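You operate a simulated robot arm through the tools that you are given. There is no shell and no other tool. Be economical: measure what you need, move in short steps, check, and stop when the job is done.

Carry out the task below with a simulated robot arm. There is one attempt and no reset: what you move stays moved.

JOB
Take the grey can and leave it on the packing table. Take the red heel from the top of the plywood bench and leave it on the front deck of the press. Stack the 3 steel die from the packing table on top of the 4 steel die. Do these in any order. Set down upright: grey can.

The check looks at the end state, three seconds after you hand in, the way a careful person would. Anything else that was tipped, shoved, dropped, spilled or broken makes it a failure.

ROBOT AND FRAMES
A 6-joint arm with a two-finger gripper on a trunk, on a base that drives. Base frame: it is fixed to the floor where the robot stands at the start and does not move with it; the origin is under the middle of the robot, x ahead of it, y to its left, z up. Units: m, rad, N and s.
Its first joint turns from -2.897 to 2.897 rad. Places, roughly: front deck of the press (27x15 cm) [-1.42, 3.9, 0.76]; packing table [-0.4, -1.4, 0.8]; steel die [-0.25, -1.5, 0.75]. Payload 2.45 kg.
Tool frame: the origin (TCP) lies between the finger pads and is the grasp point; the fingertips stand 0.02 m ahead of it; z points along the fingers, y is the line along which they close. The gripper opens to 0.14 m. The gripper's body begins 0.168 m behind the TCP.
Orientation is that of the tool frame in the base frame, as a unit quaternion [x, y, z, w]. With the fingers straight down and closing along the base's y, the tool's x points along the base's -x, its y along +y and its z along -z.

CONTROLS
- The arm moves only by the tool play_rows. Its argument "targets" is a list of rows, each a list of 7 numbers: the turn, a rotation vector about the tool's x, y, z in rad, then the shift along the tool's x, y, z in m, then the opening in per cent of the stroke, from 0 (shut) to 100 (fully open). In form: [[rx, ry, rz, tx, ty, tz, grip], ...]. A call has 1 to 10 rows; each row is the pose to reach, as a shift and turn from the pose commanded when the call began, along the tool's axes at that moment. Rows are played at 5 a second. More than 0.05 m and 0.15 rad between two rows, or a gripper value outside its range, and nothing of the call is played. Where a pose cannot be reached the arm comes as near as it can. A force on the tool above 40 N (or 10 N above the force at the start of the call, whichever is more), or a blocked arm, ends the call early, and 0.2 s more pass. Each finger travels about 0.045 m/s and halts on what it meets, pressing with about 36 N; the grip force reading is that of the motor and also rises with nothing between the fingers. The clock runs only during rows and for 0.2 s after the last one: add rows that repeat a pose to give the fingers time. It gives the time, the measured TCP pose, the force on the tool (base axes), the opening and the grip force at its end, in the units of the frame above (readings bear some noise), with the torque about the TCP (base axes, N m) and any sound that the robot's microphone picked up.
- Cameras (640 x 400 px; columns grow to the right, rows downward): "scene" is now at [-0.1127, 0.1225, 1.1614]; the picture's right is [-0.54, -0.84, 0.00], its down [-0.13, 0.08, -0.99] and it looks along [0.83, -0.54, -0.15] (base axes); focal length 214 px, centre (320, 200). "wrist" rides on the gripper at [0.078, 0.011, -0.209] in the tool frame; the picture's right is [-0.14, 0.99, 0.00], its down [-0.92, -0.13, -0.37] and it looks along [-0.36, -0.05, 0.93] (tool axes); focal length 280 px, centre (320, 200). There is no depth. A picture from a camera that has moved, and an enlarged one, comes with that camera's place and axes in the base frame and with its lens.
- get_image(camera): a new picture of that camera. No time passes.
- steer(legs): drives the robot by 1 to 6 legs, each [ahead, left, turn to the left] in m, m and rad, along the robot's own axes; the way and the turn of a leg run together, so that a leg with both is an arc; at most 1.5 m and 3.142 rad a leg. The arm and the cameras ride along, it lands a little off, and it stops where it bumps. It gives what a move gives.
- turn_head(pan, tilt): turns the head with the scene camera to pan (to the left, within 2.496 rad either way) and tilt (down, from -0.506 to 1.204), counted from straight ahead of the robot. It gives what a move gives.
- close_up(camera, box): a new picture of the part [left, top, right, bottom] of that camera's present view, enlarged. No time passes.
- job_done(): hands the job in; it is judged then, once.

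Go step by step. Nothing tells you exact positions but the pictures and the camera data: compare them with the known pose of the tool, close in by small moves and look again before you grip or let go. The budget is 165 turns and 128 pictures, counting those below and the enlarged ones. Unless the task says otherwise, let go and move clear before handing in, and close with one line.

The tools are called after "Call:" by a JSON object that holds its "method" and its "body". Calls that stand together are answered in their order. play_rows: Moves the arm, as the interface text tells. Its arguments: {"type":"object","properties":{"targets":{"type":"array","items":{"type":"array","items":{"type":"number"}}}},"required":["targets"]} The other tools are called the same way: steer (legs) drives the base; turn_head (pan, tilt) turns the head that bears the scene camera; get_image (camera) takes a picture; close_up (camera, box) takes an enlarged picture of a part of a camera's view; job_done () hands the job in.

At the start:

```text
clock: 0.0
eef_pos: [0.4782, -0.4053, 1.1254]
orientation: [-0.001, 1.0, -0.001, 0.0]
contact_force: [-0.5, 0.4, -0.7]
moment: [0.0, -0.01, -0.03]
finger_gap: 0.14
grasp_force: 0.0
robot x, y, heading: [-0.0003, -0.0002, 0.002]
head pan, tilt: [-0.576, 0.152]
```

scene: 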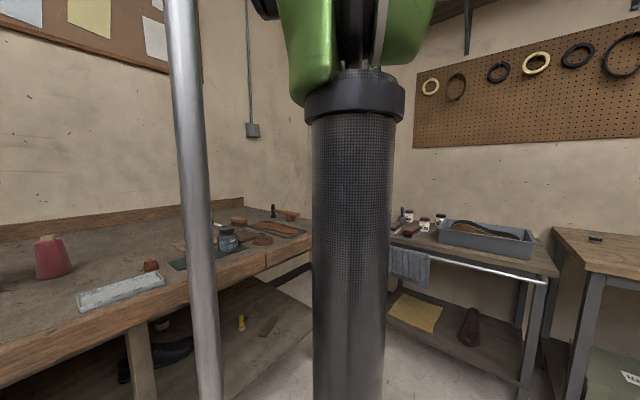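
wrist: 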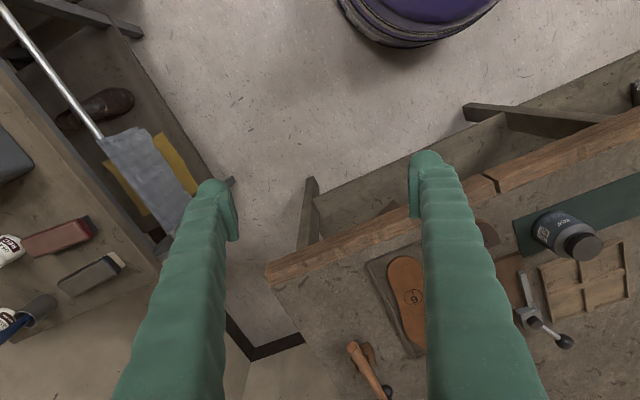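

The scene shows a workshop with benches; the arm blocks the middle of the view. I'll look around with the head first.

Call:
{"method": "turn_head", "body": {"pan": 0.6, "tilt": 0.3}}

Call:
{"method": "get_image", "body": {"camera": "scene"}}

Call:
{"method": "turn_head", "body": {"pan": 2.0, "tilt": 0.3}}

Call:
{"method": "get_image", "body": {"camera": "scene"}}

Call:
{"method": "turn_head", "body": {"pan": -1.7, "tilt": 0.3}}

Call:
{"method": "get_image", "body": {"camera": "scene"}}

Call:
{"method": "turn_head", "body": {"pan": -2.49, "tilt": 0.3}}

Call:
{"method": "get_image", "body": {"camera": "scene"}}

```text
clock: 1.4
eef_pos: [0.4786, -0.4048, 1.1235]
orientation: [-0.001, 1.0, 0.0, 0.0]
contact_force: [-0.6, 0.1, 0.9]
moment: [0.0, 0.04, 0.0]
finger_gap: 0.1397
grasp_force: 0.0
robot x, y, heading: [-0.0014, -0.0029, 0.001]
head pan, tilt: [0.6, 0.3]
```

```text
125 pictures are left
camera scene: at [-0.1134, 0.2256, 1.1476], right [0.56, -0.83, 0.0], down [-0.24, -0.17, -0.96], along [0.79, 0.54, -0.3], focal length 214 px, centre (320, 200)
```

scene: 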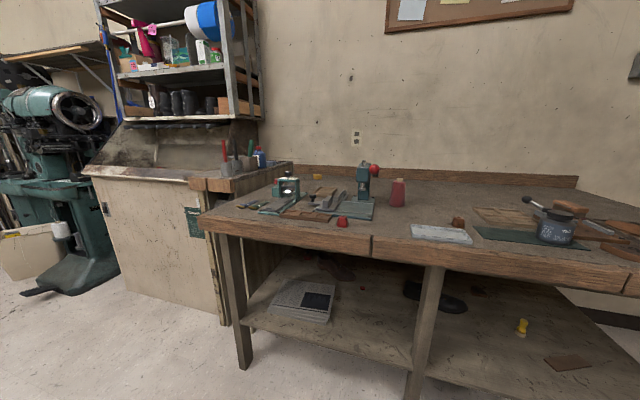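

```text
clock: 2.9
eef_pos: [0.4783, -0.4055, 1.1249]
orientation: [0.0, 1.0, 0.0, 0.0]
contact_force: [-0.1, -0.5, 0.3]
moment: [0.0, -0.01, -0.02]
finger_gap: 0.14
grasp_force: 0.0
robot x, y, heading: [0.0005, 0.0002, -0.002]
head pan, tilt: [2.0, 0.3]
```

```text
124 pictures are left
camera scene: at [-0.2293, 0.2579, 1.1476], right [0.91, 0.42, 0.0], down [0.12, -0.27, -0.96], along [-0.4, 0.87, -0.3], focal length 214 px, centre (320, 200)
```

scene: 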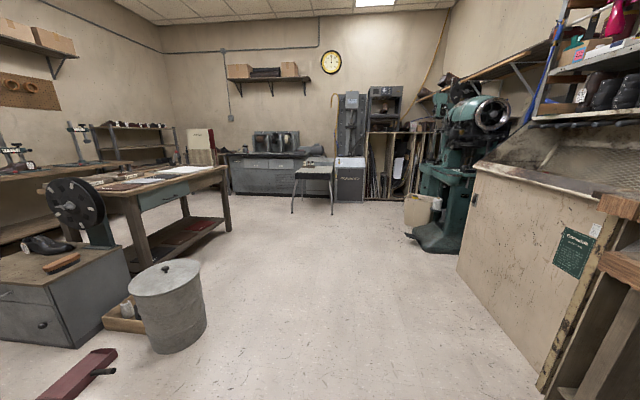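

```text
clock: 6.0
eef_pos: [0.4781, -0.404, 1.1249]
orientation: [0.0, 1.0, 0.0, -0.001]
contact_force: [-1.0, -0.3, -0.5]
moment: [-0.02, -0.01, 0.05]
finger_gap: 0.1399
grasp_force: 0.1
robot x, y, heading: [0.0026, 0.0015, 0.001]
head pan, tilt: [-1.7, 0.3]
```

```text
123 pictures are left
camera scene: at [-0.2025, 0.0803, 1.1476], right [-0.99, 0.13, 0.0], down [0.04, 0.29, -0.96], along [-0.12, -0.95, -0.3], focal length 214 px, centre (320, 200)
```

scene: 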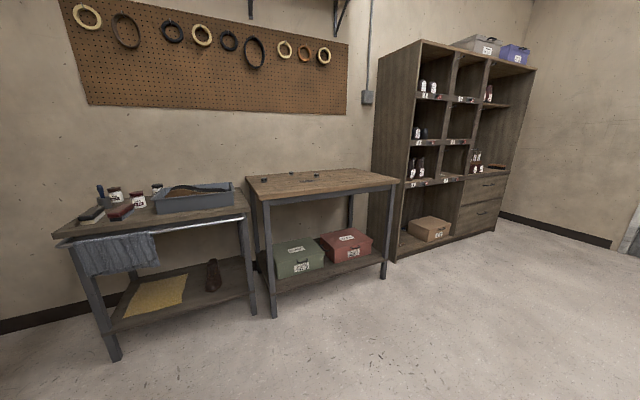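

```text
clock: 7.1
eef_pos: [0.4794, -0.4054, 1.1247]
orientation: [0.001, 1.0, 0.0, 0.0]
contact_force: [-0.1, 1.3, 0.0]
moment: [-0.03, 0.0, -0.02]
finger_gap: 0.1399
grasp_force: 0.0
robot x, y, heading: [0.005, -0.0011, -0.001]
head pan, tilt: [-2.491, 0.3]
```

```text
122 pictures are left
camera scene: at [-0.2647, 0.1163, 1.1476], right [-0.61, 0.8, 0.0], down [0.23, 0.18, -0.96], along [-0.76, -0.58, -0.3], focal length 214 px, centre (320, 200)
```

scene: 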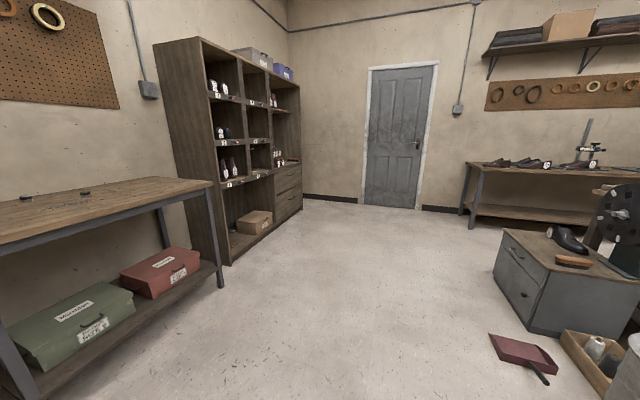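

I see the packing table to the right, with small steel dies, the bench ahead with pots and a red item, and the press far left. Closing in on details.

Call:
{"method": "turn_head", "body": {"pan": -1.7, "tilt": 0.3}}

Call:
{"method": "close_up", "body": {"camera": "scene", "box": [240, 150, 400, 250]}}

Call:
{"method": "turn_head", "body": {"pan": 0.3, "tilt": 0.4}}

Call:
{"method": "get_image", "body": {"camera": "scene"}}

Call:
{"method": "turn_head", "body": {"pan": 0.6, "tilt": 0.3}}

Call:
{"method": "close_up", "body": {"camera": "scene", "box": [240, 150, 420, 262]}}

Call:
{"method": "close_up", "body": {"camera": "scene", "box": [400, 170, 640, 320]}}

```text
clock: 8.2
eef_pos: [0.4781, -0.4056, 1.1249]
orientation: [0.0, 1.0, 0.0, 0.0]
contact_force: [1.2, 0.2, -0.4]
moment: [-0.03, 0.0, -0.01]
finger_gap: 0.1402
grasp_force: 0.2
robot x, y, heading: [-0.0005, -0.0027, -0.001]
head pan, tilt: [-1.7, 0.3]
```

```text
4.00 times, centred on (320, 200) of scene
camera zoom: at [-0.2026, 0.0803, 1.1476], right [-0.99, 0.13, 0.0], down [0.04, 0.29, -0.96], along [-0.12, -0.95, -0.3], focal length 858 px, centre (320, 200)
```

zoom: 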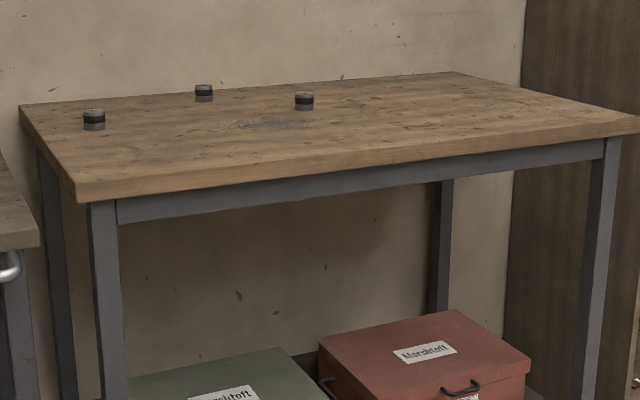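

```text
clock: 10.2
eef_pos: [0.4792, -0.4055, 1.1234]
orientation: [0.0, 1.0, 0.0, 0.0]
contact_force: [1.1, -0.4, -0.9]
moment: [-0.02, 0.01, 0.02]
finger_gap: 0.1399
grasp_force: 0.1
robot x, y, heading: [-0.0018, -0.0027, 0.001]
head pan, tilt: [0.3, 0.4]
```

```text
120 pictures are left
camera scene: at [-0.102, 0.2003, 1.1383], right [0.3, -0.96, 0.0], down [-0.37, -0.11, -0.92], along [0.88, 0.27, -0.39], focal length 214 px, centre (320, 200)
```

scene: 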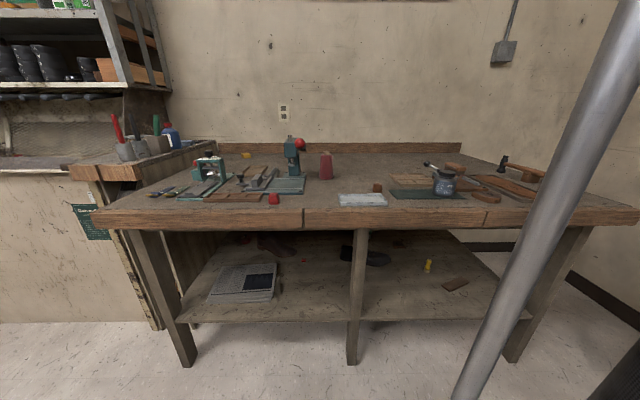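

```text
clock: 11.0
eef_pos: [0.4794, -0.4057, 1.1247]
orientation: [0.0, 1.0, -0.001, 0.0]
contact_force: [-0.4, 0.8, -0.8]
moment: [0.02, -0.01, 0.01]
finger_gap: 0.14
grasp_force: 0.0
robot x, y, heading: [-0.0003, 0.0009, -0.002]
head pan, tilt: [0.6, 0.3]
```

```text
3.56 times, centred on (330, 206) of scene
camera zoom: at [-0.1134, 0.2256, 1.1475], right [0.56, -0.83, 0.0], down [-0.24, -0.17, -0.96], along [0.79, 0.54, -0.3], focal length 763 px, centre (284, 179)
```

zoom: 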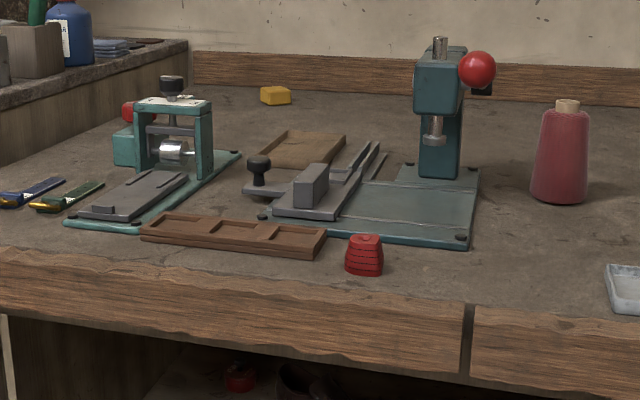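

```text
2.67 times, centred on (520, 245) of scene
camera zoom: at [-0.1134, 0.2256, 1.1475], right [0.56, -0.83, 0.0], down [-0.24, -0.17, -0.96], along [0.79, 0.54, -0.3], focal length 572 px, centre (-213, 80)
```

zoom: 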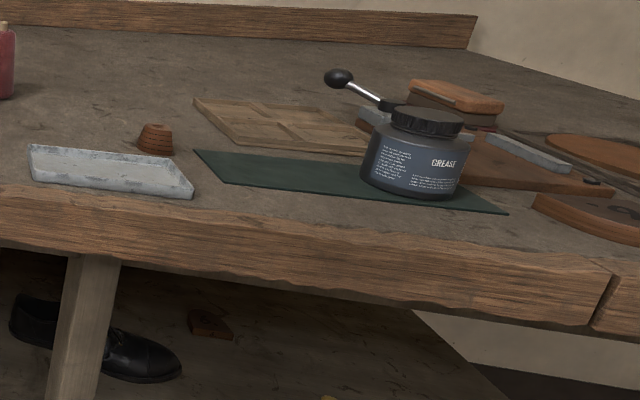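

The red heel sits at the bench's front edge; the grease jar is a can candidate, but I'll check for others before deciding.

Call:
{"method": "turn_head", "body": {"pan": 2.3, "tilt": 0.3}}

Call:
{"method": "close_up", "body": {"camera": "scene", "box": [0, 100, 320, 300]}}

Call:
{"method": "close_up", "body": {"camera": "scene", "box": [320, 100, 640, 300]}}

Call:
{"method": "turn_head", "body": {"pan": 1.4, "tilt": 0.2}}

Call:
{"method": "close_up", "body": {"camera": "scene", "box": [0, 60, 320, 260]}}

Call:
{"method": "close_up", "body": {"camera": "scene", "box": [320, 60, 640, 260]}}

Call:
{"method": "close_up", "body": {"camera": "wrist", "box": [400, 100, 640, 250]}}

```text
clock: 12.7
eef_pos: [0.4787, -0.4054, 1.1237]
orientation: [0.0, 1.0, 0.0, 0.0]
contact_force: [-0.6, -0.4, -0.2]
moment: [-0.02, 0.0, -0.01]
finger_gap: 0.1402
grasp_force: 0.2
robot x, y, heading: [-0.0015, 0.0038, -0.002]
head pan, tilt: [2.3, 0.3]
```

```text
2.00 times, centred on (160, 200) of scene
camera zoom: at [-0.2527, 0.2426, 1.1476], right [0.75, 0.67, 0.0], down [0.2, -0.22, -0.96], along [-0.64, 0.71, -0.3], focal length 429 px, centre (640, 200)
```

zoom: 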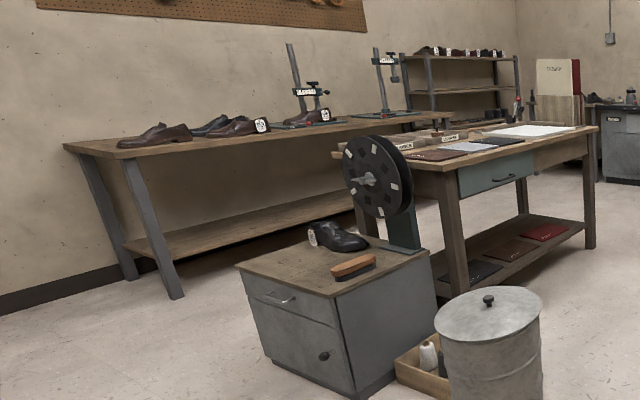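

```text
2.00 times, centred on (480, 200) of scene
camera zoom: at [-0.2527, 0.2426, 1.1476], right [0.75, 0.67, 0.0], down [0.2, -0.22, -0.96], along [-0.64, 0.71, -0.3], focal length 429 px, centre (0, 200)
```

zoom: 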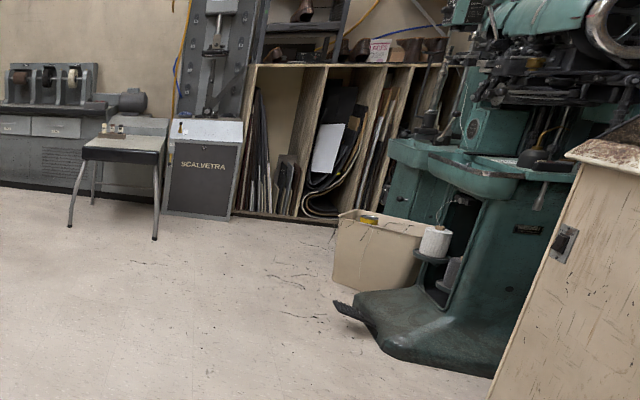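

```text
clock: 13.9
eef_pos: [0.4791, -0.4054, 1.1245]
orientation: [0.0, 1.0, -0.001, 0.0]
contact_force: [-0.6, 0.2, 0.2]
moment: [0.03, 0.02, 0.01]
finger_gap: 0.1398
grasp_force: 0.1
robot x, y, heading: [-0.0035, 0.0044, 0.002]
head pan, tilt: [1.4, 0.201]
```

```text
2.00 times, centred on (160, 160) of scene
camera zoom: at [-0.1747, 0.2648, 1.1569], right [0.99, -0.17, 0.0], down [-0.03, -0.2, -0.98], along [0.17, 0.97, -0.2], focal length 429 px, centre (640, 280)
```

zoom: 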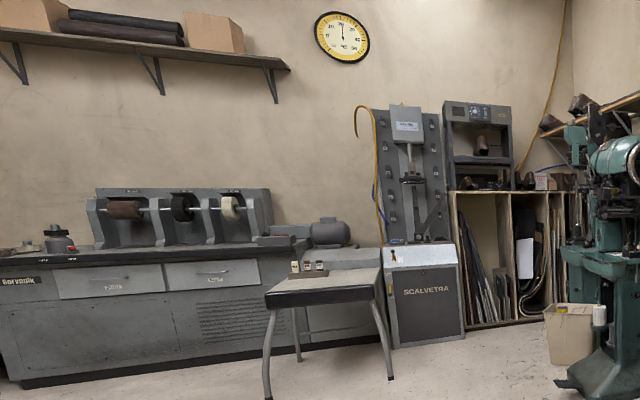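

```text
2.00 times, centred on (480, 160) of scene
camera zoom: at [-0.1747, 0.2648, 1.1569], right [0.99, -0.17, 0.0], down [-0.03, -0.2, -0.98], along [0.17, 0.97, -0.2], focal length 429 px, centre (0, 280)
```

zoom: 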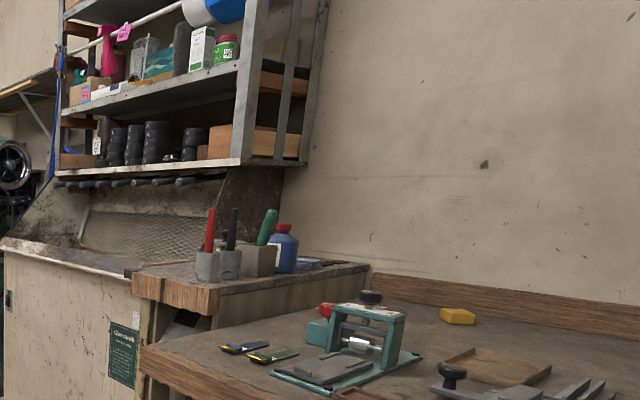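

```text
2.67 times, centred on (520, 175) of wrist
camera zoom: at [0.4015, -0.3951, 1.3337], right [0.14, 0.99, 0.0], down [0.92, -0.13, 0.37], along [0.36, -0.05, -0.93], focal length 748 px, centre (-213, 267)
```

zoom: 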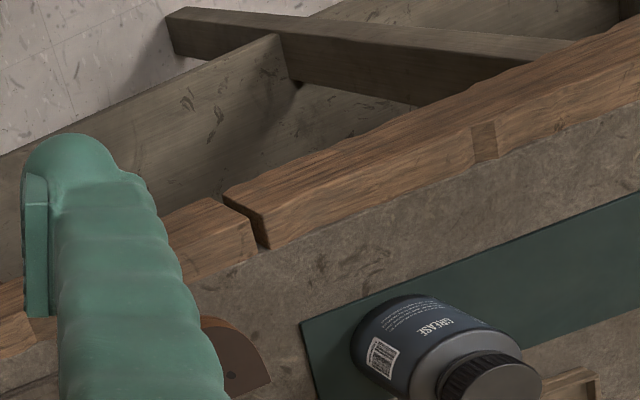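

I want to look closer at other can-like things: the shelf rack, the grinder top, and the far tool holders.

Call:
{"method": "close_up", "body": {"camera": "scene", "box": [340, 50, 480, 138]}}

Call:
{"method": "close_up", "body": {"camera": "scene", "box": [0, 150, 100, 212]}}

Call:
{"method": "close_up", "body": {"camera": "scene", "box": [400, 150, 480, 200]}}

Call:
{"method": "close_up", "body": {"camera": "scene", "box": [120, 170, 240, 245]}}

Call:
{"method": "turn_head", "body": {"pan": -1.2, "tilt": 0.3}}

Call:
{"method": "close_up", "body": {"camera": "scene", "box": [200, 160, 420, 298]}}

Call:
{"method": "turn_head", "body": {"pan": -0.1, "tilt": 0.3}}

Call:
{"method": "get_image", "body": {"camera": "scene"}}

```text
4.55 times, centred on (410, 94) of scene
camera zoom: at [-0.1747, 0.2648, 1.1569], right [0.99, -0.17, 0.0], down [-0.03, -0.2, -0.98], along [0.17, 0.97, -0.2], focal length 975 px, centre (-89, 682)
```

zoom: 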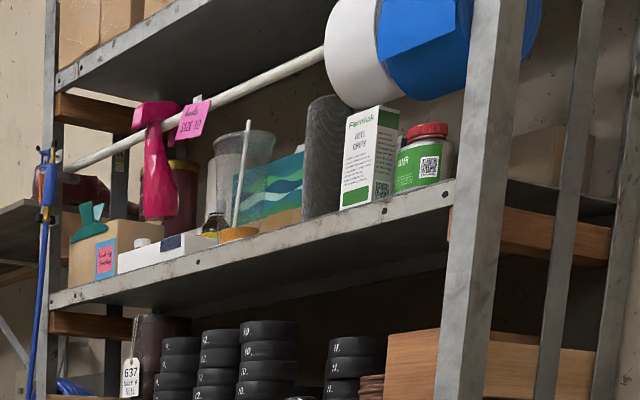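

```text
6.40 times, centred on (50, 181) of scene
camera zoom: at [-0.1747, 0.2648, 1.1569], right [0.99, -0.17, 0.0], down [-0.03, -0.2, -0.98], along [0.17, 0.97, -0.2], focal length 1373 px, centre (2048, 322)
```

zoom: 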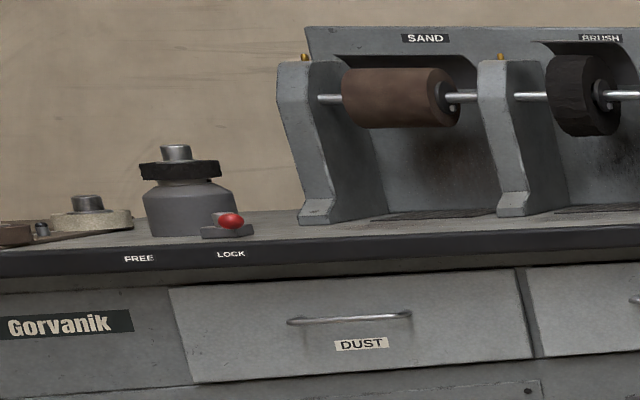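

```text
8.00 times, centred on (440, 175) of scene
camera zoom: at [-0.1747, 0.2648, 1.1569], right [0.99, -0.17, 0.0], down [-0.03, -0.2, -0.98], along [0.17, 0.97, -0.2], focal length 1716 px, centre (-640, 400)
```

zoom: 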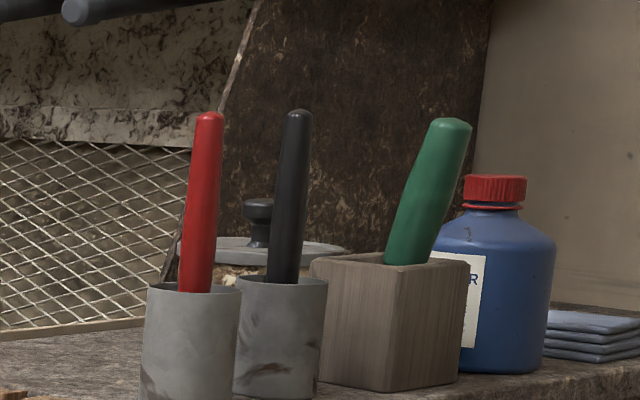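

```text
5.33 times, centred on (180, 208) of scene
camera zoom: at [-0.1747, 0.2648, 1.1569], right [0.99, -0.17, 0.0], down [-0.03, -0.2, -0.98], along [0.17, 0.97, -0.2], focal length 1144 px, centre (1067, 160)
```

zoom: 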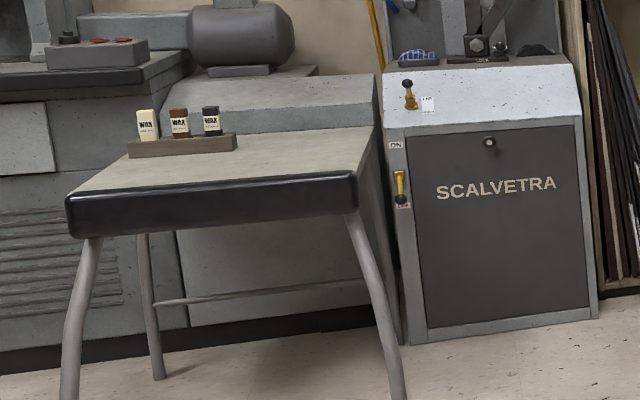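

```text
clock: 16.2
eef_pos: [0.4804, -0.4043, 1.1246]
orientation: [-0.001, 1.0, 0.0, 0.0]
contact_force: [-0.4, -0.1, -0.1]
moment: [-0.05, 0.0, 0.01]
finger_gap: 0.1399
grasp_force: 0.1
robot x, y, heading: [-0.0008, -0.0016, 0.001]
head pan, tilt: [-1.201, 0.3]
```

```text
2.90 times, centred on (310, 229) of scene
camera zoom: at [-0.1567, 0.0859, 1.1476], right [-0.93, -0.36, 0.0], down [-0.11, 0.28, -0.96], along [0.35, -0.89, -0.3], focal length 622 px, centre (349, 116)
```

zoom: 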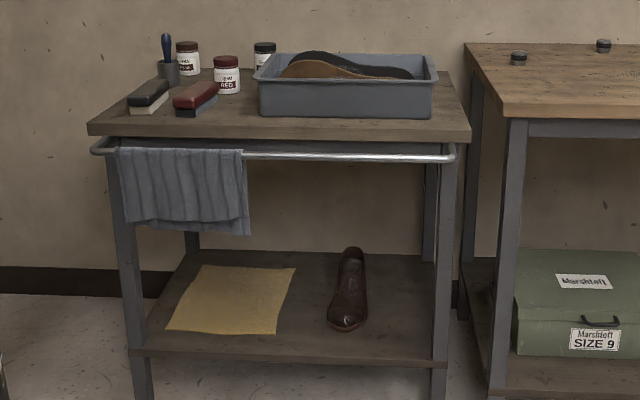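

```text
clock: 17.6
eef_pos: [0.4788, -0.4054, 1.1244]
orientation: [0.0, 1.0, -0.001, 0.001]
contact_force: [0.0, 0.2, -0.1]
moment: [-0.03, -0.04, -0.06]
finger_gap: 0.1399
grasp_force: 0.1
robot x, y, heading: [0.0017, 0.0004, 0.0]
head pan, tilt: [-0.099, 0.3]
```

```text
107 pictures are left
camera scene: at [-0.0976, 0.1636, 1.1476], right [-0.1, -0.99, 0.0], down [-0.29, 0.03, -0.96], along [0.95, -0.1, -0.3], focal length 214 px, centre (320, 200)
```

scene: 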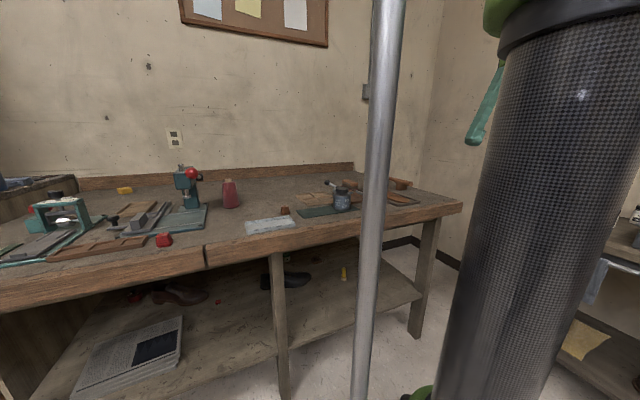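

The grease can is the likely grey can; checking the box by the bin, the cubbies and the can itself once more.

Call:
{"method": "close_up", "body": {"camera": "scene", "box": [280, 160, 360, 230]}}

Call:
{"method": "turn_head", "body": {"pan": 2.3, "tilt": 0.5}}

Call:
{"method": "close_up", "body": {"camera": "scene", "box": [130, 180, 290, 280]}}

Call:
{"method": "turn_head", "body": {"pan": -2.2, "tilt": 0.2}}

Call:
{"method": "close_up", "body": {"camera": "scene", "box": [200, 50, 420, 250]}}

```text
5.71 times, centred on (320, 195) of scene
camera zoom: at [-0.0976, 0.1636, 1.1476], right [-0.1, -0.99, 0.0], down [-0.29, 0.03, -0.96], along [0.95, -0.1, -0.3], focal length 1226 px, centre (320, 229)
```

zoom: 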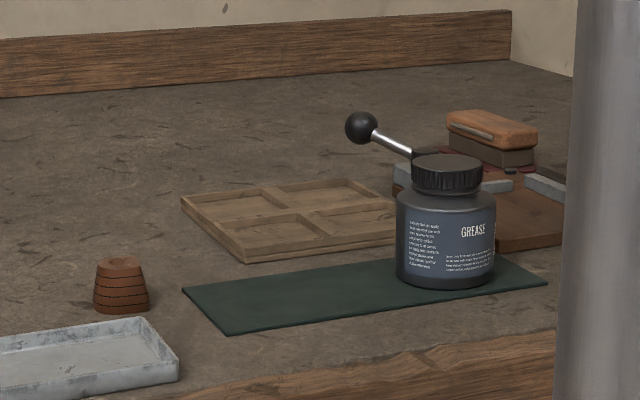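

```text
clock: 19.8
eef_pos: [0.4793, -0.4048, 1.1255]
orientation: [-0.001, 1.0, 0.0, 0.0]
contact_force: [0.0, 0.4, 0.0]
moment: [0.01, -0.02, -0.01]
finger_gap: 0.1398
grasp_force: 0.1
robot x, y, heading: [-0.0037, -0.0023, 0.0]
head pan, tilt: [2.3, 0.499]
```

```text
4.00 times, centred on (210, 230) of scene
camera zoom: at [-0.2511, 0.2408, 1.1292], right [0.75, 0.67, 0.0], down [0.32, -0.36, -0.88], along [-0.58, 0.65, -0.48], focal length 858 px, centre (760, 80)
```

zoom: 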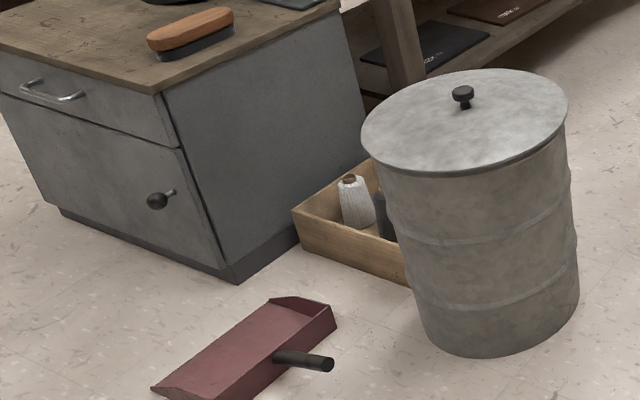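

```text
clock: 23.4
eef_pos: [0.4788, -0.4045, 1.1257]
orientation: [0.0, 1.0, 0.0, 0.0]
contact_force: [0.0, 0.5, -0.4]
moment: [0.01, -0.01, 0.01]
finger_gap: 0.1399
grasp_force: 0.1
robot x, y, heading: [0.0043, 0.0011, -0.002]
head pan, tilt: [-2.201, 0.201]
```

```text
2.00 times, centred on (310, 150) of scene
camera zoom: at [-0.2454, 0.0976, 1.1569], right [-0.81, 0.59, 0.0], down [0.12, 0.16, -0.98], along [-0.58, -0.79, -0.2], focal length 429 px, centre (340, 300)
```

zoom: 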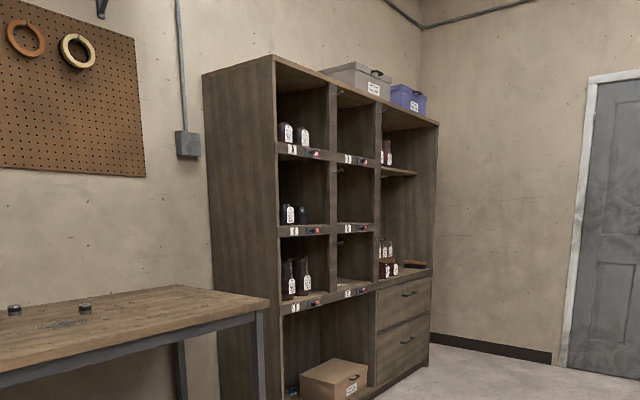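

Grease can triangulates to about (0.69, -0.005), top at z≈0.943, bench at ≈0.857; red heel near (0.46, 0.53). I'll move above the can.

Call:
{"method": "play_rows", "body": {"targets": [[0, 0, 0, -0.0212, 0.04, 0.0025, 100], [0, 0, 0, -0.0424, 0.08, 0.005, 100], [0, 0, 0, -0.0636, 0.12, 0.0075, 100], [0, 0, 0, -0.0848, 0.16, 0.01, 100], [0, 0, 0, -0.106, 0.2, 0.0125, 100], [0, 0, 0, -0.1272, 0.24, 0.015, 100], [0, 0, 0, -0.1484, 0.28, 0.0175, 100], [0, 0, 0, -0.1696, 0.32, 0.02, 100], [0, 0, 0, -0.1908, 0.36, 0.0225, 100], [0, 0, 0, -0.212, 0.4, 0.025, 100]]}}

Call:
{"method": "get_image", "body": {"camera": "wrist"}}

Call:
{"method": "turn_head", "body": {"pan": 0.1, "tilt": 0.3}}

Call:
{"method": "get_image", "body": {"camera": "scene"}}

```text
clock: 25.6
eef_pos: [0.6892, -0.0044, 1.0979]
orientation: [0.001, 1.0, -0.001, 0.0]
contact_force: [-0.7, -0.2, 0.3]
moment: [0.04, -0.03, 0.0]
finger_gap: 0.1398
grasp_force: 0.0
robot x, y, heading: [-0.0003, -0.0014, 0.008]
head pan, tilt: [-2.201, 0.201]
```

```text
103 pictures are left
camera wrist: at [0.6123, 0.0058, 1.3066], right [0.14, 0.99, 0.0], down [0.92, -0.13, 0.37], along [0.37, -0.05, -0.93], focal length 280 px, centre (320, 200)
```

wrist: 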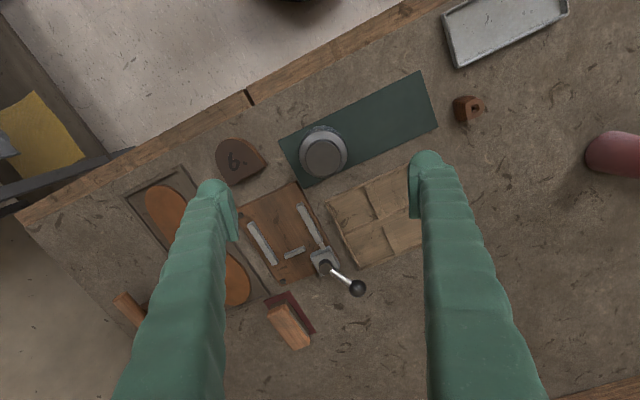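

```text
clock: 27.7
eef_pos: [0.6891, -0.0045, 1.0974]
orientation: [0.0, 1.0, 0.0, 0.0]
contact_force: [0.1, 0.7, -0.4]
moment: [0.03, 0.02, 0.0]
finger_gap: 0.14
grasp_force: 0.1
robot x, y, heading: [-0.0004, -0.0012, -0.003]
head pan, tilt: [0.099, 0.3]
```

```text
102 pictures are left
camera scene: at [-0.0975, 0.1823, 1.1476], right [0.1, -1.0, 0.0], down [-0.29, -0.03, -0.96], along [0.95, 0.09, -0.3], focal length 214 px, centre (320, 200)
```

scene: 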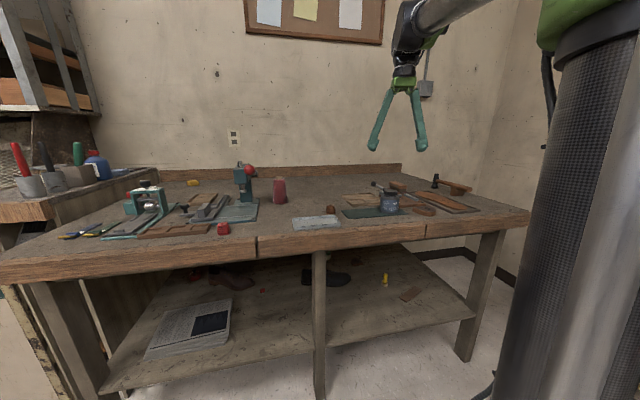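

The can sits slightly off centre under the gripper, with a "6" heel piece beside it, so I'll narrow the opening and descend partway.

Call:
{"method": "play_rows", "body": {"targets": [[0, 0, 0, 0, 0.003, 0.03, 75], [0, 0, 0, 0, 0.003, 0.06, 72], [0, 0, 0, 0, 0.003, 0.09, 72], [0, 0, 0, 0, 0.003, 0.12, 72], [0, 0, 0, 0, 0.003, 0.13, 72]]}}

Call:
{"method": "get_image", "body": {"camera": "wrist"}}

Call:
{"method": "close_up", "body": {"camera": "scene", "box": [340, 150, 460, 225]}}

```text
clock: 28.9
eef_pos: [0.6918, -0.0022, 0.9702]
orientation: [0.0, 1.0, 0.0, 0.0]
contact_force: [0.7, -0.7, -0.3]
moment: [0.05, 0.0, -0.01]
finger_gap: 0.1006
grasp_force: 0.0
robot x, y, heading: [0.0005, -0.0014, 0.0]
head pan, tilt: [0.099, 0.3]
```

```text
101 pictures are left
camera wrist: at [0.614, 0.0078, 1.1785], right [0.14, 0.99, 0.0], down [0.92, -0.13, 0.37], along [0.36, -0.05, -0.93], focal length 280 px, centre (320, 200)
```

wrist: 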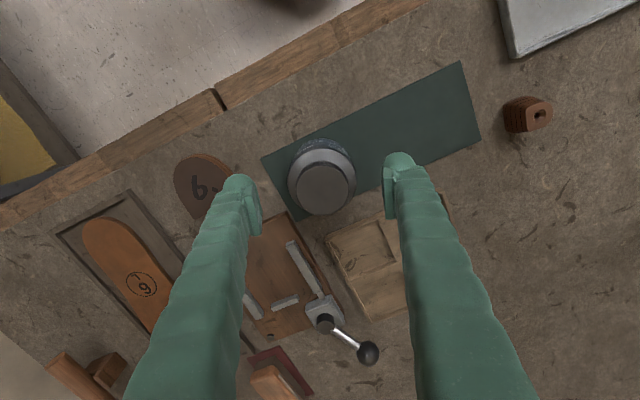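

```text
5.33 times, centred on (400, 188) of scene
camera zoom: at [-0.0975, 0.1823, 1.1476], right [0.1, -1.0, 0.0], down [-0.29, -0.03, -0.96], along [0.95, 0.09, -0.3], focal length 1144 px, centre (-107, 267)
```

zoom: 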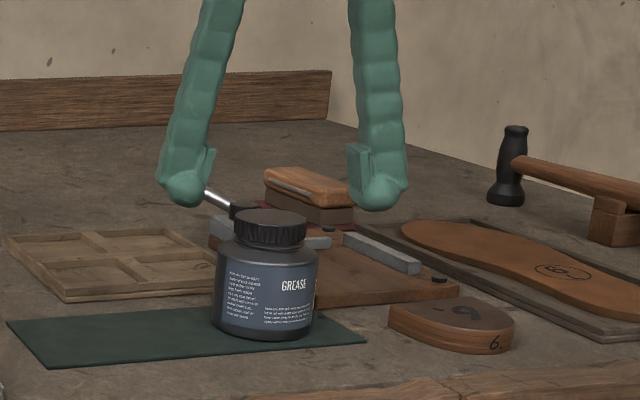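

Aligned. Descend to the can's body and close.

Call:
{"method": "play_rows", "body": {"targets": [[0, 0, 0, -0.001, 0.002, 0.03, 72], [0, 0, 0, -0.001, 0.002, 0.06, 72], [0, 0, 0, -0.001, 0.002, 0.076, 72], [0, 0, 0, -0.001, 0.002, 0.076, 55], [0, 0, 0, -0.001, 0.002, 0.076, 40], [0, 0, 0, -0.001, 0.002, 0.076, 40], [0, 0, 0, -0.001, 0.002, 0.076, 35], [0, 0, 0, -0.001, 0.002, 0.076, 35]]}}

Call:
{"method": "close_up", "body": {"camera": "scene", "box": [340, 150, 460, 225]}}

```text
clock: 30.7
eef_pos: [0.6928, -0.0009, 0.8937]
orientation: [0.001, 1.0, 0.001, 0.0]
contact_force: [-1.6, -0.9, 0.3]
moment: [0.03, 0.0, 0.0]
finger_gap: 0.0711
grasp_force: 36.4
robot x, y, heading: [0.0044, -0.0024, -0.001]
head pan, tilt: [0.099, 0.3]
```

```text
5.33 times, centred on (400, 188) of scene
camera zoom: at [-0.0974, 0.1823, 1.1476], right [0.1, -1.0, 0.0], down [-0.29, -0.03, -0.96], along [0.95, 0.09, -0.3], focal length 1144 px, centre (-107, 267)
```

zoom: 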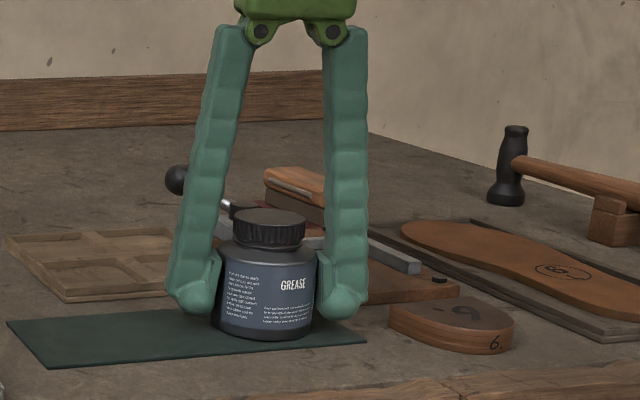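

Gripped at 0.071 m. Lift straight up, then pull back.

Call:
{"method": "play_rows", "body": {"targets": [[0, 0, 0, 0, 0, -0.03, 35], [0, 0, 0, 0, 0, -0.07, 35], [0, 0, 0, 0, 0, -0.11, 35], [0, 0, 0, 0, 0, -0.15, 35], [0, 0, 0, 0.04, 0, -0.17, 35], [0, 0, 0, 0.08, 0, -0.18, 35], [0, 0, 0, 0.12, 0, -0.18, 35], [0, 0, 0, 0.16, 0, -0.18, 35], [0, 0, 0, 0.2, 0, -0.18, 35], [0, 0, 0, 0.24, 0, -0.18, 35]]}}

Call:
{"method": "get_image", "body": {"camera": "wrist"}}

```text
clock: 32.9
eef_pos: [0.4521, -0.0006, 1.0737]
orientation: [0.0, 1.0, 0.0, 0.0]
contact_force: [1.2, 0.5, -2.4]
moment: [0.02, 0.09, -0.02]
finger_gap: 0.071
grasp_force: 35.9
robot x, y, heading: [0.0034, 0.0002, -0.0]
head pan, tilt: [0.099, 0.3]
```

```text
98 pictures are left
camera wrist: at [0.3757, 0.0097, 1.2823], right [0.14, 0.99, 0.0], down [0.92, -0.13, 0.37], along [0.36, -0.05, -0.93], focal length 280 px, centre (320, 200)
```

wrist: 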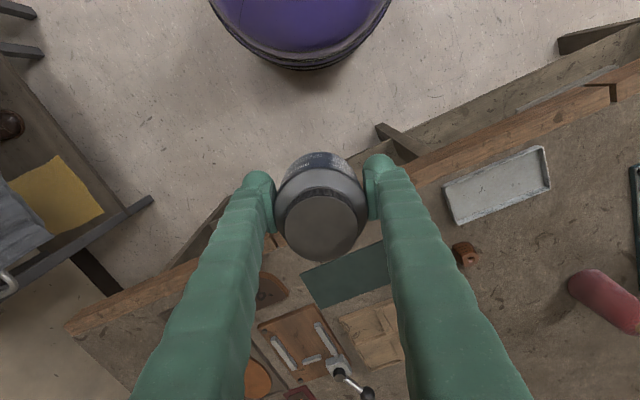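

The can is held securely. Now drive toward the packing table: back off, turn right, and approach.

Call:
{"method": "steer", "body": {"legs": [[-0.3, 0, 0], [0, 0, -1.255], [0.0, -0.33, 0], [0.4, 0, 0]]}}

Call:
{"method": "turn_head", "body": {"pan": 0.3, "tilt": 0.5}}

Call:
{"method": "get_image", "body": {"camera": "scene"}}

Call:
{"method": "get_image", "body": {"camera": "wrist"}}

```text
clock: 41.9
eef_pos: [-0.3318, -0.9147, 1.0727]
orientation: [0.58, 0.815, 0.0, 0.0]
contact_force: [-1.1, 0.0, -2.6]
moment: [0.04, 0.02, -0.03]
finger_gap: 0.0709
grasp_force: 36.0
robot x, y, heading: [-0.4763, -0.4872, -1.243]
head pan, tilt: [0.099, 0.3]
```

```text
clock: 42.6
eef_pos: [-0.33, -0.9153, 1.0722]
orientation: [0.58, 0.815, 0.0, 0.0]
contact_force: [-0.4, 0.4, -2.8]
moment: [-0.01, 0.02, 0.01]
finger_gap: 0.0712
grasp_force: 36.0
robot x, y, heading: [-0.4772, -0.4835, -1.241]
head pan, tilt: [0.3, 0.499]
```

```text
97 pictures are left
camera scene: at [-0.322, -0.3258, 1.1292], right [-0.81, -0.59, 0.0], down [-0.28, 0.39, -0.88], along [0.52, -0.71, -0.48], focal length 214 px, centre (320, 200)
```

scene: 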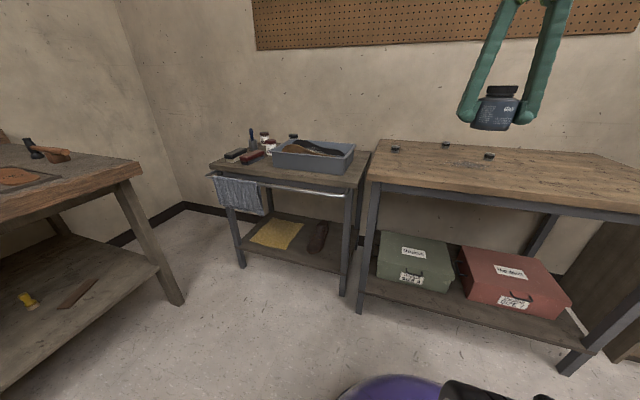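

```text
96 pictures are left
camera wrist: at [-0.3452, -0.8386, 1.2822], right [0.98, 0.19, 0.0], down [0.18, -0.91, 0.37], along [0.07, -0.36, -0.93], focal length 280 px, centre (320, 200)
```

wrist: 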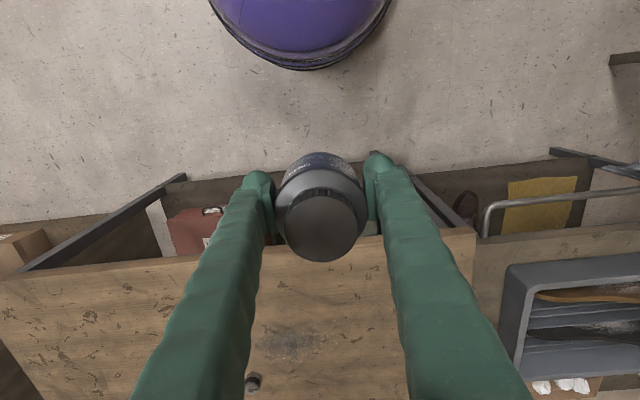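

Table edge is ~0.63 m ahead of the robot, top around z≈0.83–0.84. I'll advance 0.24 m.

Call:
{"method": "steer", "body": {"legs": [[0.24, 0.05, 0]]}}

Call:
{"method": "turn_head", "body": {"pan": 0.0, "tilt": 0.5}}

Call:
{"method": "get_image", "body": {"camera": "scene"}}

Call:
{"method": "get_image", "body": {"camera": "wrist"}}

```text
clock: 44.4
eef_pos: [-0.2057, -1.124, 1.0736]
orientation: [0.58, 0.814, 0.0, 0.0]
contact_force: [0.2, -1.1, -2.3]
moment: [0.03, -0.03, 0.01]
finger_gap: 0.0709
grasp_force: 36.0
robot x, y, heading: [-0.3535, -0.6968, -1.237]
head pan, tilt: [0.3, 0.499]
```

```text
clock: 45.2
eef_pos: [-0.2054, -1.125, 1.0733]
orientation: [0.58, 0.814, -0.001, 0.0]
contact_force: [0.0, 0.0, -2.4]
moment: [-0.01, -0.02, 0.0]
finger_gap: 0.0711
grasp_force: 35.7
robot x, y, heading: [-0.3536, -0.6978, -1.232]
head pan, tilt: [0.0, 0.499]
```

```text
95 pictures are left
camera scene: at [-0.2211, -0.5478, 1.1291], right [-0.94, -0.33, 0.0], down [-0.16, 0.45, -0.88], along [0.29, -0.83, -0.48], focal length 214 px, centre (320, 200)
```

scene: 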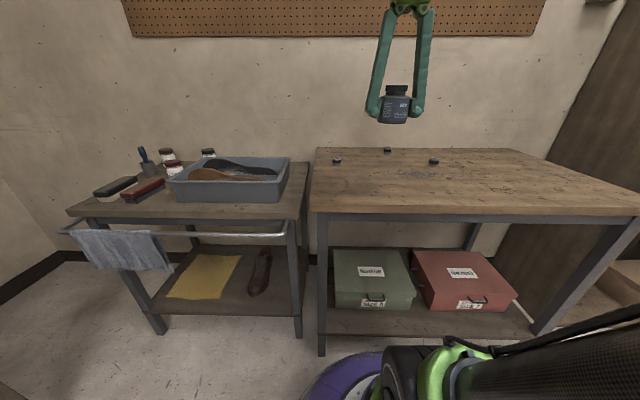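

```text
94 pictures are left
camera wrist: at [-0.2199, -1.048, 1.2822], right [0.98, 0.2, 0.0], down [0.18, -0.91, 0.37], along [0.07, -0.36, -0.93], focal length 280 px, centre (320, 200)
```

wrist: 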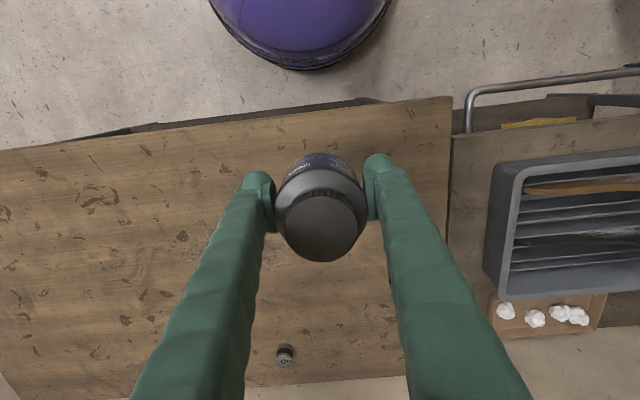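

Now I see the dies at about A(0.00,-1.38), B(-0.19,-1.59), C(-0.375,-1.49). I'll move the can over the empty right part of the table.

Call:
{"method": "play_rows", "body": {"targets": [[0, 0, 0, -0.01, -0.045, 0, 35], [0, 0, 0, -0.02, -0.09, 0, 35], [0, 0, 0, -0.03, -0.135, 0, 35], [0, 0, 0, -0.04, -0.18, 0, 35], [0, 0, 0, -0.05, -0.225, 0.0, 35], [0, 0, 0, -0.06, -0.27, 0.02, 35], [0, 0, 0, -0.07, -0.315, 0.04, 35], [0, 0, 0, -0.08, -0.36, 0.06, 35], [0, 0, 0, -0.09, -0.405, 0.08, 35], [0, 0, 0, -0.098, -0.45, 0.1, 35]]}}

Call:
{"method": "turn_head", "body": {"pan": -0.2, "tilt": 0.3}}

Call:
{"method": "get_image", "body": {"camera": "scene"}}

Call:
{"method": "get_image", "body": {"camera": "wrist"}}

```text
refused: row 6 steps farther than a row can; nothing moved
```

```text
clock: 45.9
eef_pos: [-0.2053, -1.1241, 1.0738]
orientation: [0.58, 0.815, 0.001, 0.0]
contact_force: [0.5, 0.6, -2.4]
moment: [0.0, -0.01, 0.02]
finger_gap: 0.0708
grasp_force: 35.7
robot x, y, heading: [-0.3506, -0.6972, -1.239]
head pan, tilt: [-0.201, 0.3]
```

```text
93 pictures are left
camera scene: at [-0.2385, -0.5544, 1.1475], right [-0.99, -0.13, 0.0], down [-0.04, 0.29, -0.96], along [0.13, -0.95, -0.3], focal length 214 px, centre (320, 200)
```

scene: 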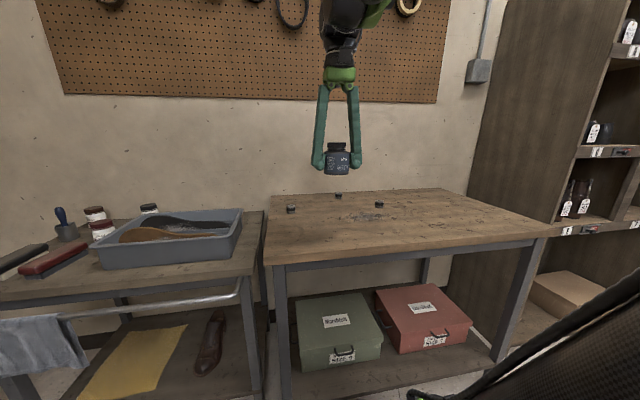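

```text
92 pictures are left
camera wrist: at [-0.2199, -1.048, 1.2822], right [0.98, 0.2, 0.0], down [0.18, -0.91, 0.37], along [0.07, -0.36, -0.93], focal length 280 px, centre (320, 200)
```

wrist: 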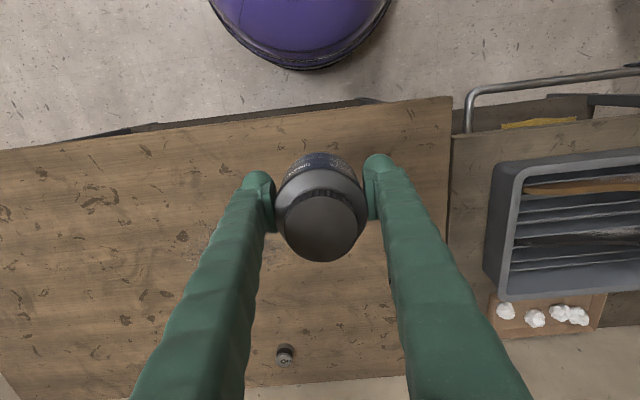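

A step was slightly long; I'll do the lateral part only, then look.

Call:
{"method": "play_rows", "body": {"targets": [[0, 0, 0, -0.01, -0.045, 0, 35], [0, 0, 0, -0.02, -0.09, 0, 35], [0, 0, 0, -0.03, -0.135, 0, 35], [0, 0, 0, -0.04, -0.18, 0, 35], [0, 0, 0, -0.05, -0.225, 0.0, 35], [0, 0, 0, -0.06, -0.27, 0.0, 35], [0, 0, 0, -0.07, -0.315, 0.0, 35], [0, 0, 0, -0.08, -0.36, 0.0, 35], [0, 0, 0, -0.09, -0.405, 0.0, 35], [0, 0, 0, -0.098, -0.45, 0.0, 35]]}}

Call:
{"method": "play_rows", "body": {"targets": [[0, 0, 0, 0, 0, 0.04, 35], [0, 0, 0, 0, 0, 0.08, 35], [0, 0, 0, 0, 0, 0.12, 35], [0, 0, 0, 0, 0, 0.15, 35]]}}

Call:
{"method": "get_image", "body": {"camera": "scene"}}

Call:
{"method": "get_image", "body": {"camera": "wrist"}}

```text
clock: 48.1
eef_pos: [-0.5985, -1.3647, 1.0741]
orientation: [0.579, 0.815, 0.0, 0.0]
contact_force: [0.6, 0.3, -2.4]
moment: [-0.12, 0.1, 0.01]
finger_gap: 0.0709
grasp_force: 36.0
robot x, y, heading: [-0.3495, -0.6965, -1.234]
head pan, tilt: [-0.201, 0.3]
```

```text
clock: 49.1
eef_pos: [-0.5991, -1.3645, 0.9219]
orientation: [0.58, 0.815, 0.0, 0.0]
contact_force: [-0.8, -0.2, -3.1]
moment: [0.01, 0.03, 0.02]
finger_gap: 0.0709
grasp_force: 36.0
robot x, y, heading: [-0.3513, -0.6932, -1.233]
head pan, tilt: [-0.201, 0.3]
```

```text
91 pictures are left
camera scene: at [-0.2387, -0.5545, 1.1476], right [-0.99, -0.13, 0.0], down [-0.04, 0.29, -0.96], along [0.13, -0.95, -0.3], focal length 214 px, centre (320, 200)
```

scene: 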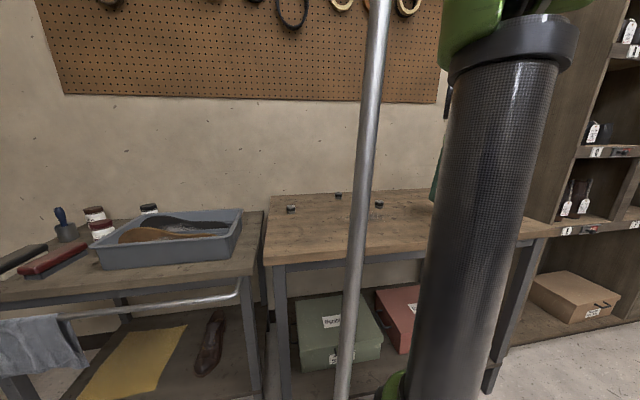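

```text
90 pictures are left
camera wrist: at [-0.614, -1.2876, 1.1323], right [0.98, 0.2, 0.0], down [0.18, -0.91, 0.37], along [0.07, -0.36, -0.93], focal length 280 px, centre (320, 200)
```

wrist: 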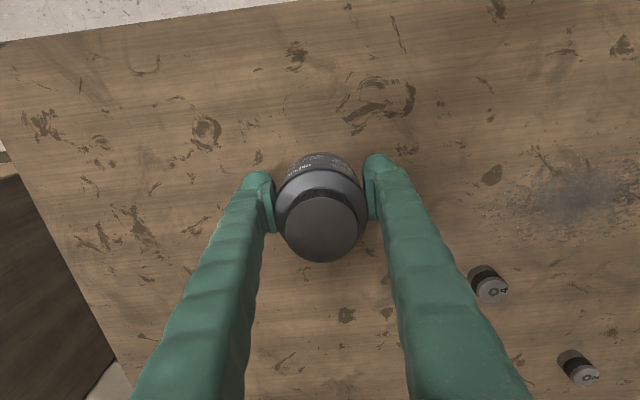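

The can is above clear table. I'll lower in 1 cm (then finer) steps until contact.

Call:
{"method": "play_rows", "body": {"targets": [[0, 0, 0, 0, 0, 0.01, 35], [0, 0, 0, 0, 0, 0.02, 35], [0, 0, 0, 0, 0, 0.028, 35], [0, 0, 0, 0, 0, 0.033, 35], [0, 0, 0, 0, 0, 0.037, 35], [0, 0, 0, 0, 0, 0.041, 35], [0, 0, 0, 0, 0, 0.045, 35], [0, 0, 0, 0, 0, 0.049, 35]]}}

Call:
{"method": "close_up", "body": {"camera": "wrist", "box": [440, 240, 640, 400]}}

```text
clock: 50.9
eef_pos: [-0.5985, -1.365, 0.8745]
orientation: [0.58, 0.815, -0.001, 0.0]
contact_force: [0.1, 0.4, -2.3]
moment: [0.01, 0.02, -0.04]
finger_gap: 0.0707
grasp_force: 36.4
robot x, y, heading: [-0.3514, -0.6963, -1.236]
head pan, tilt: [-0.201, 0.3]
```

```text
2.50 times, centred on (540, 320) of wrist
camera zoom: at [-0.6136, -1.2885, 1.0825], right [0.98, 0.2, 0.0], down [0.18, -0.91, 0.37], along [0.07, -0.36, -0.93], focal length 701 px, centre (-230, -100)
```

zoom: 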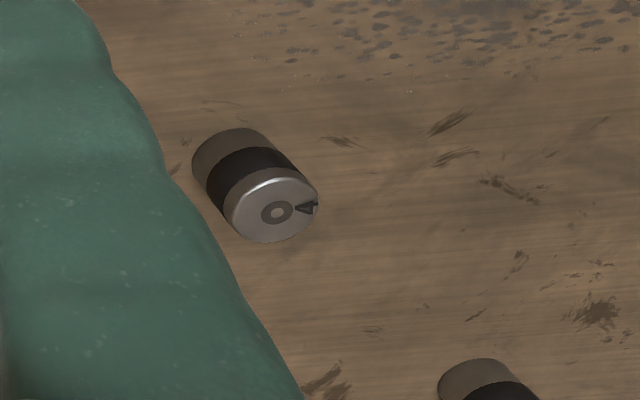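

No contact yet; continue lowering in finer steps.

Call:
{"method": "play_rows", "body": {"targets": [[0, 0, 0, 0, 0, 0.004, 35], [0, 0, 0, 0, 0, 0.008, 35], [0, 0, 0, 0, 0, 0.011, 35], [0, 0, 0, 0, 0, 0.014, 35], [0, 0, 0, 0, 0, 0.017, 35], [0, 0, 0, 0, 0, 0.02, 35], [0, 0, 0, 0, 0, 0.023, 35], [0, 0, 0, 0, 0, 0.026, 35], [0, 0, 0, 0, 0, 0.029, 35], [0, 0, 0, 0, 0, 0.032, 35]]}}

```text
clock: 52.2
eef_pos: [-0.599, -1.3647, 0.8588]
orientation: [0.58, 0.815, 0.0, 0.0]
contact_force: [0.7, 5.3, 15.2]
moment: [0.05, -0.22, 0.08]
finger_gap: 0.0697
grasp_force: 36.4
robot x, y, heading: [-0.3558, -0.6972, -1.229]
head pan, tilt: [-0.201, 0.3]
stopped in row 6: the force on the tool passed its limit at 48 N (the readings are from after the stop); the commanded pose is now the measured one
```

Contact at z≈0.86. Relax slightly, release, and check.

Call:
{"method": "play_rows", "body": {"targets": [[0, 0, 0, 0, 0, -0.001, 35], [0, 0, 0, 0, 0, -0.001, 45], [0, 0, 0, 0, 0, -0.001, 55], [0, 0, 0, 0, 0, -0.001, 65], [0, 0, 0, 0, 0, -0.001, 75], [0, 0, 0, 0, 0, -0.001, 75]]}}

Call:
{"method": "get_image", "body": {"camera": "wrist"}}

```text
clock: 53.6
eef_pos: [-0.6004, -1.3656, 0.8582]
orientation: [0.58, 0.814, 0.0, 0.0]
contact_force: [-0.8, -0.2, 0.4]
moment: [-0.02, 0.02, 0.0]
finger_gap: 0.1048
grasp_force: 0.1
robot x, y, heading: [-0.3557, -0.6953, -1.234]
head pan, tilt: [-0.201, 0.3]
```

```text
88 pictures are left
camera wrist: at [-0.6139, -1.2892, 1.0669], right [0.98, 0.2, 0.0], down [0.18, -0.91, 0.37], along [0.07, -0.36, -0.93], focal length 280 px, centre (320, 200)
```

wrist: 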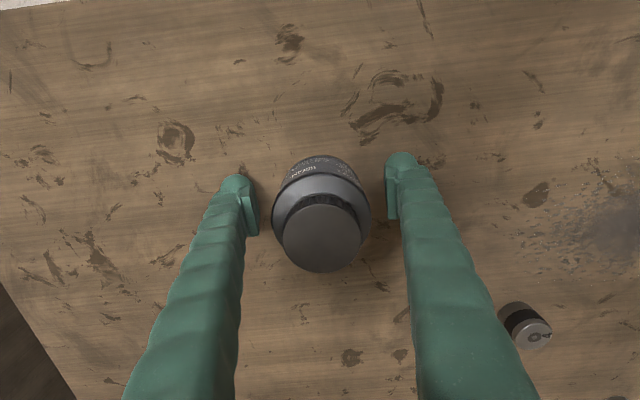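

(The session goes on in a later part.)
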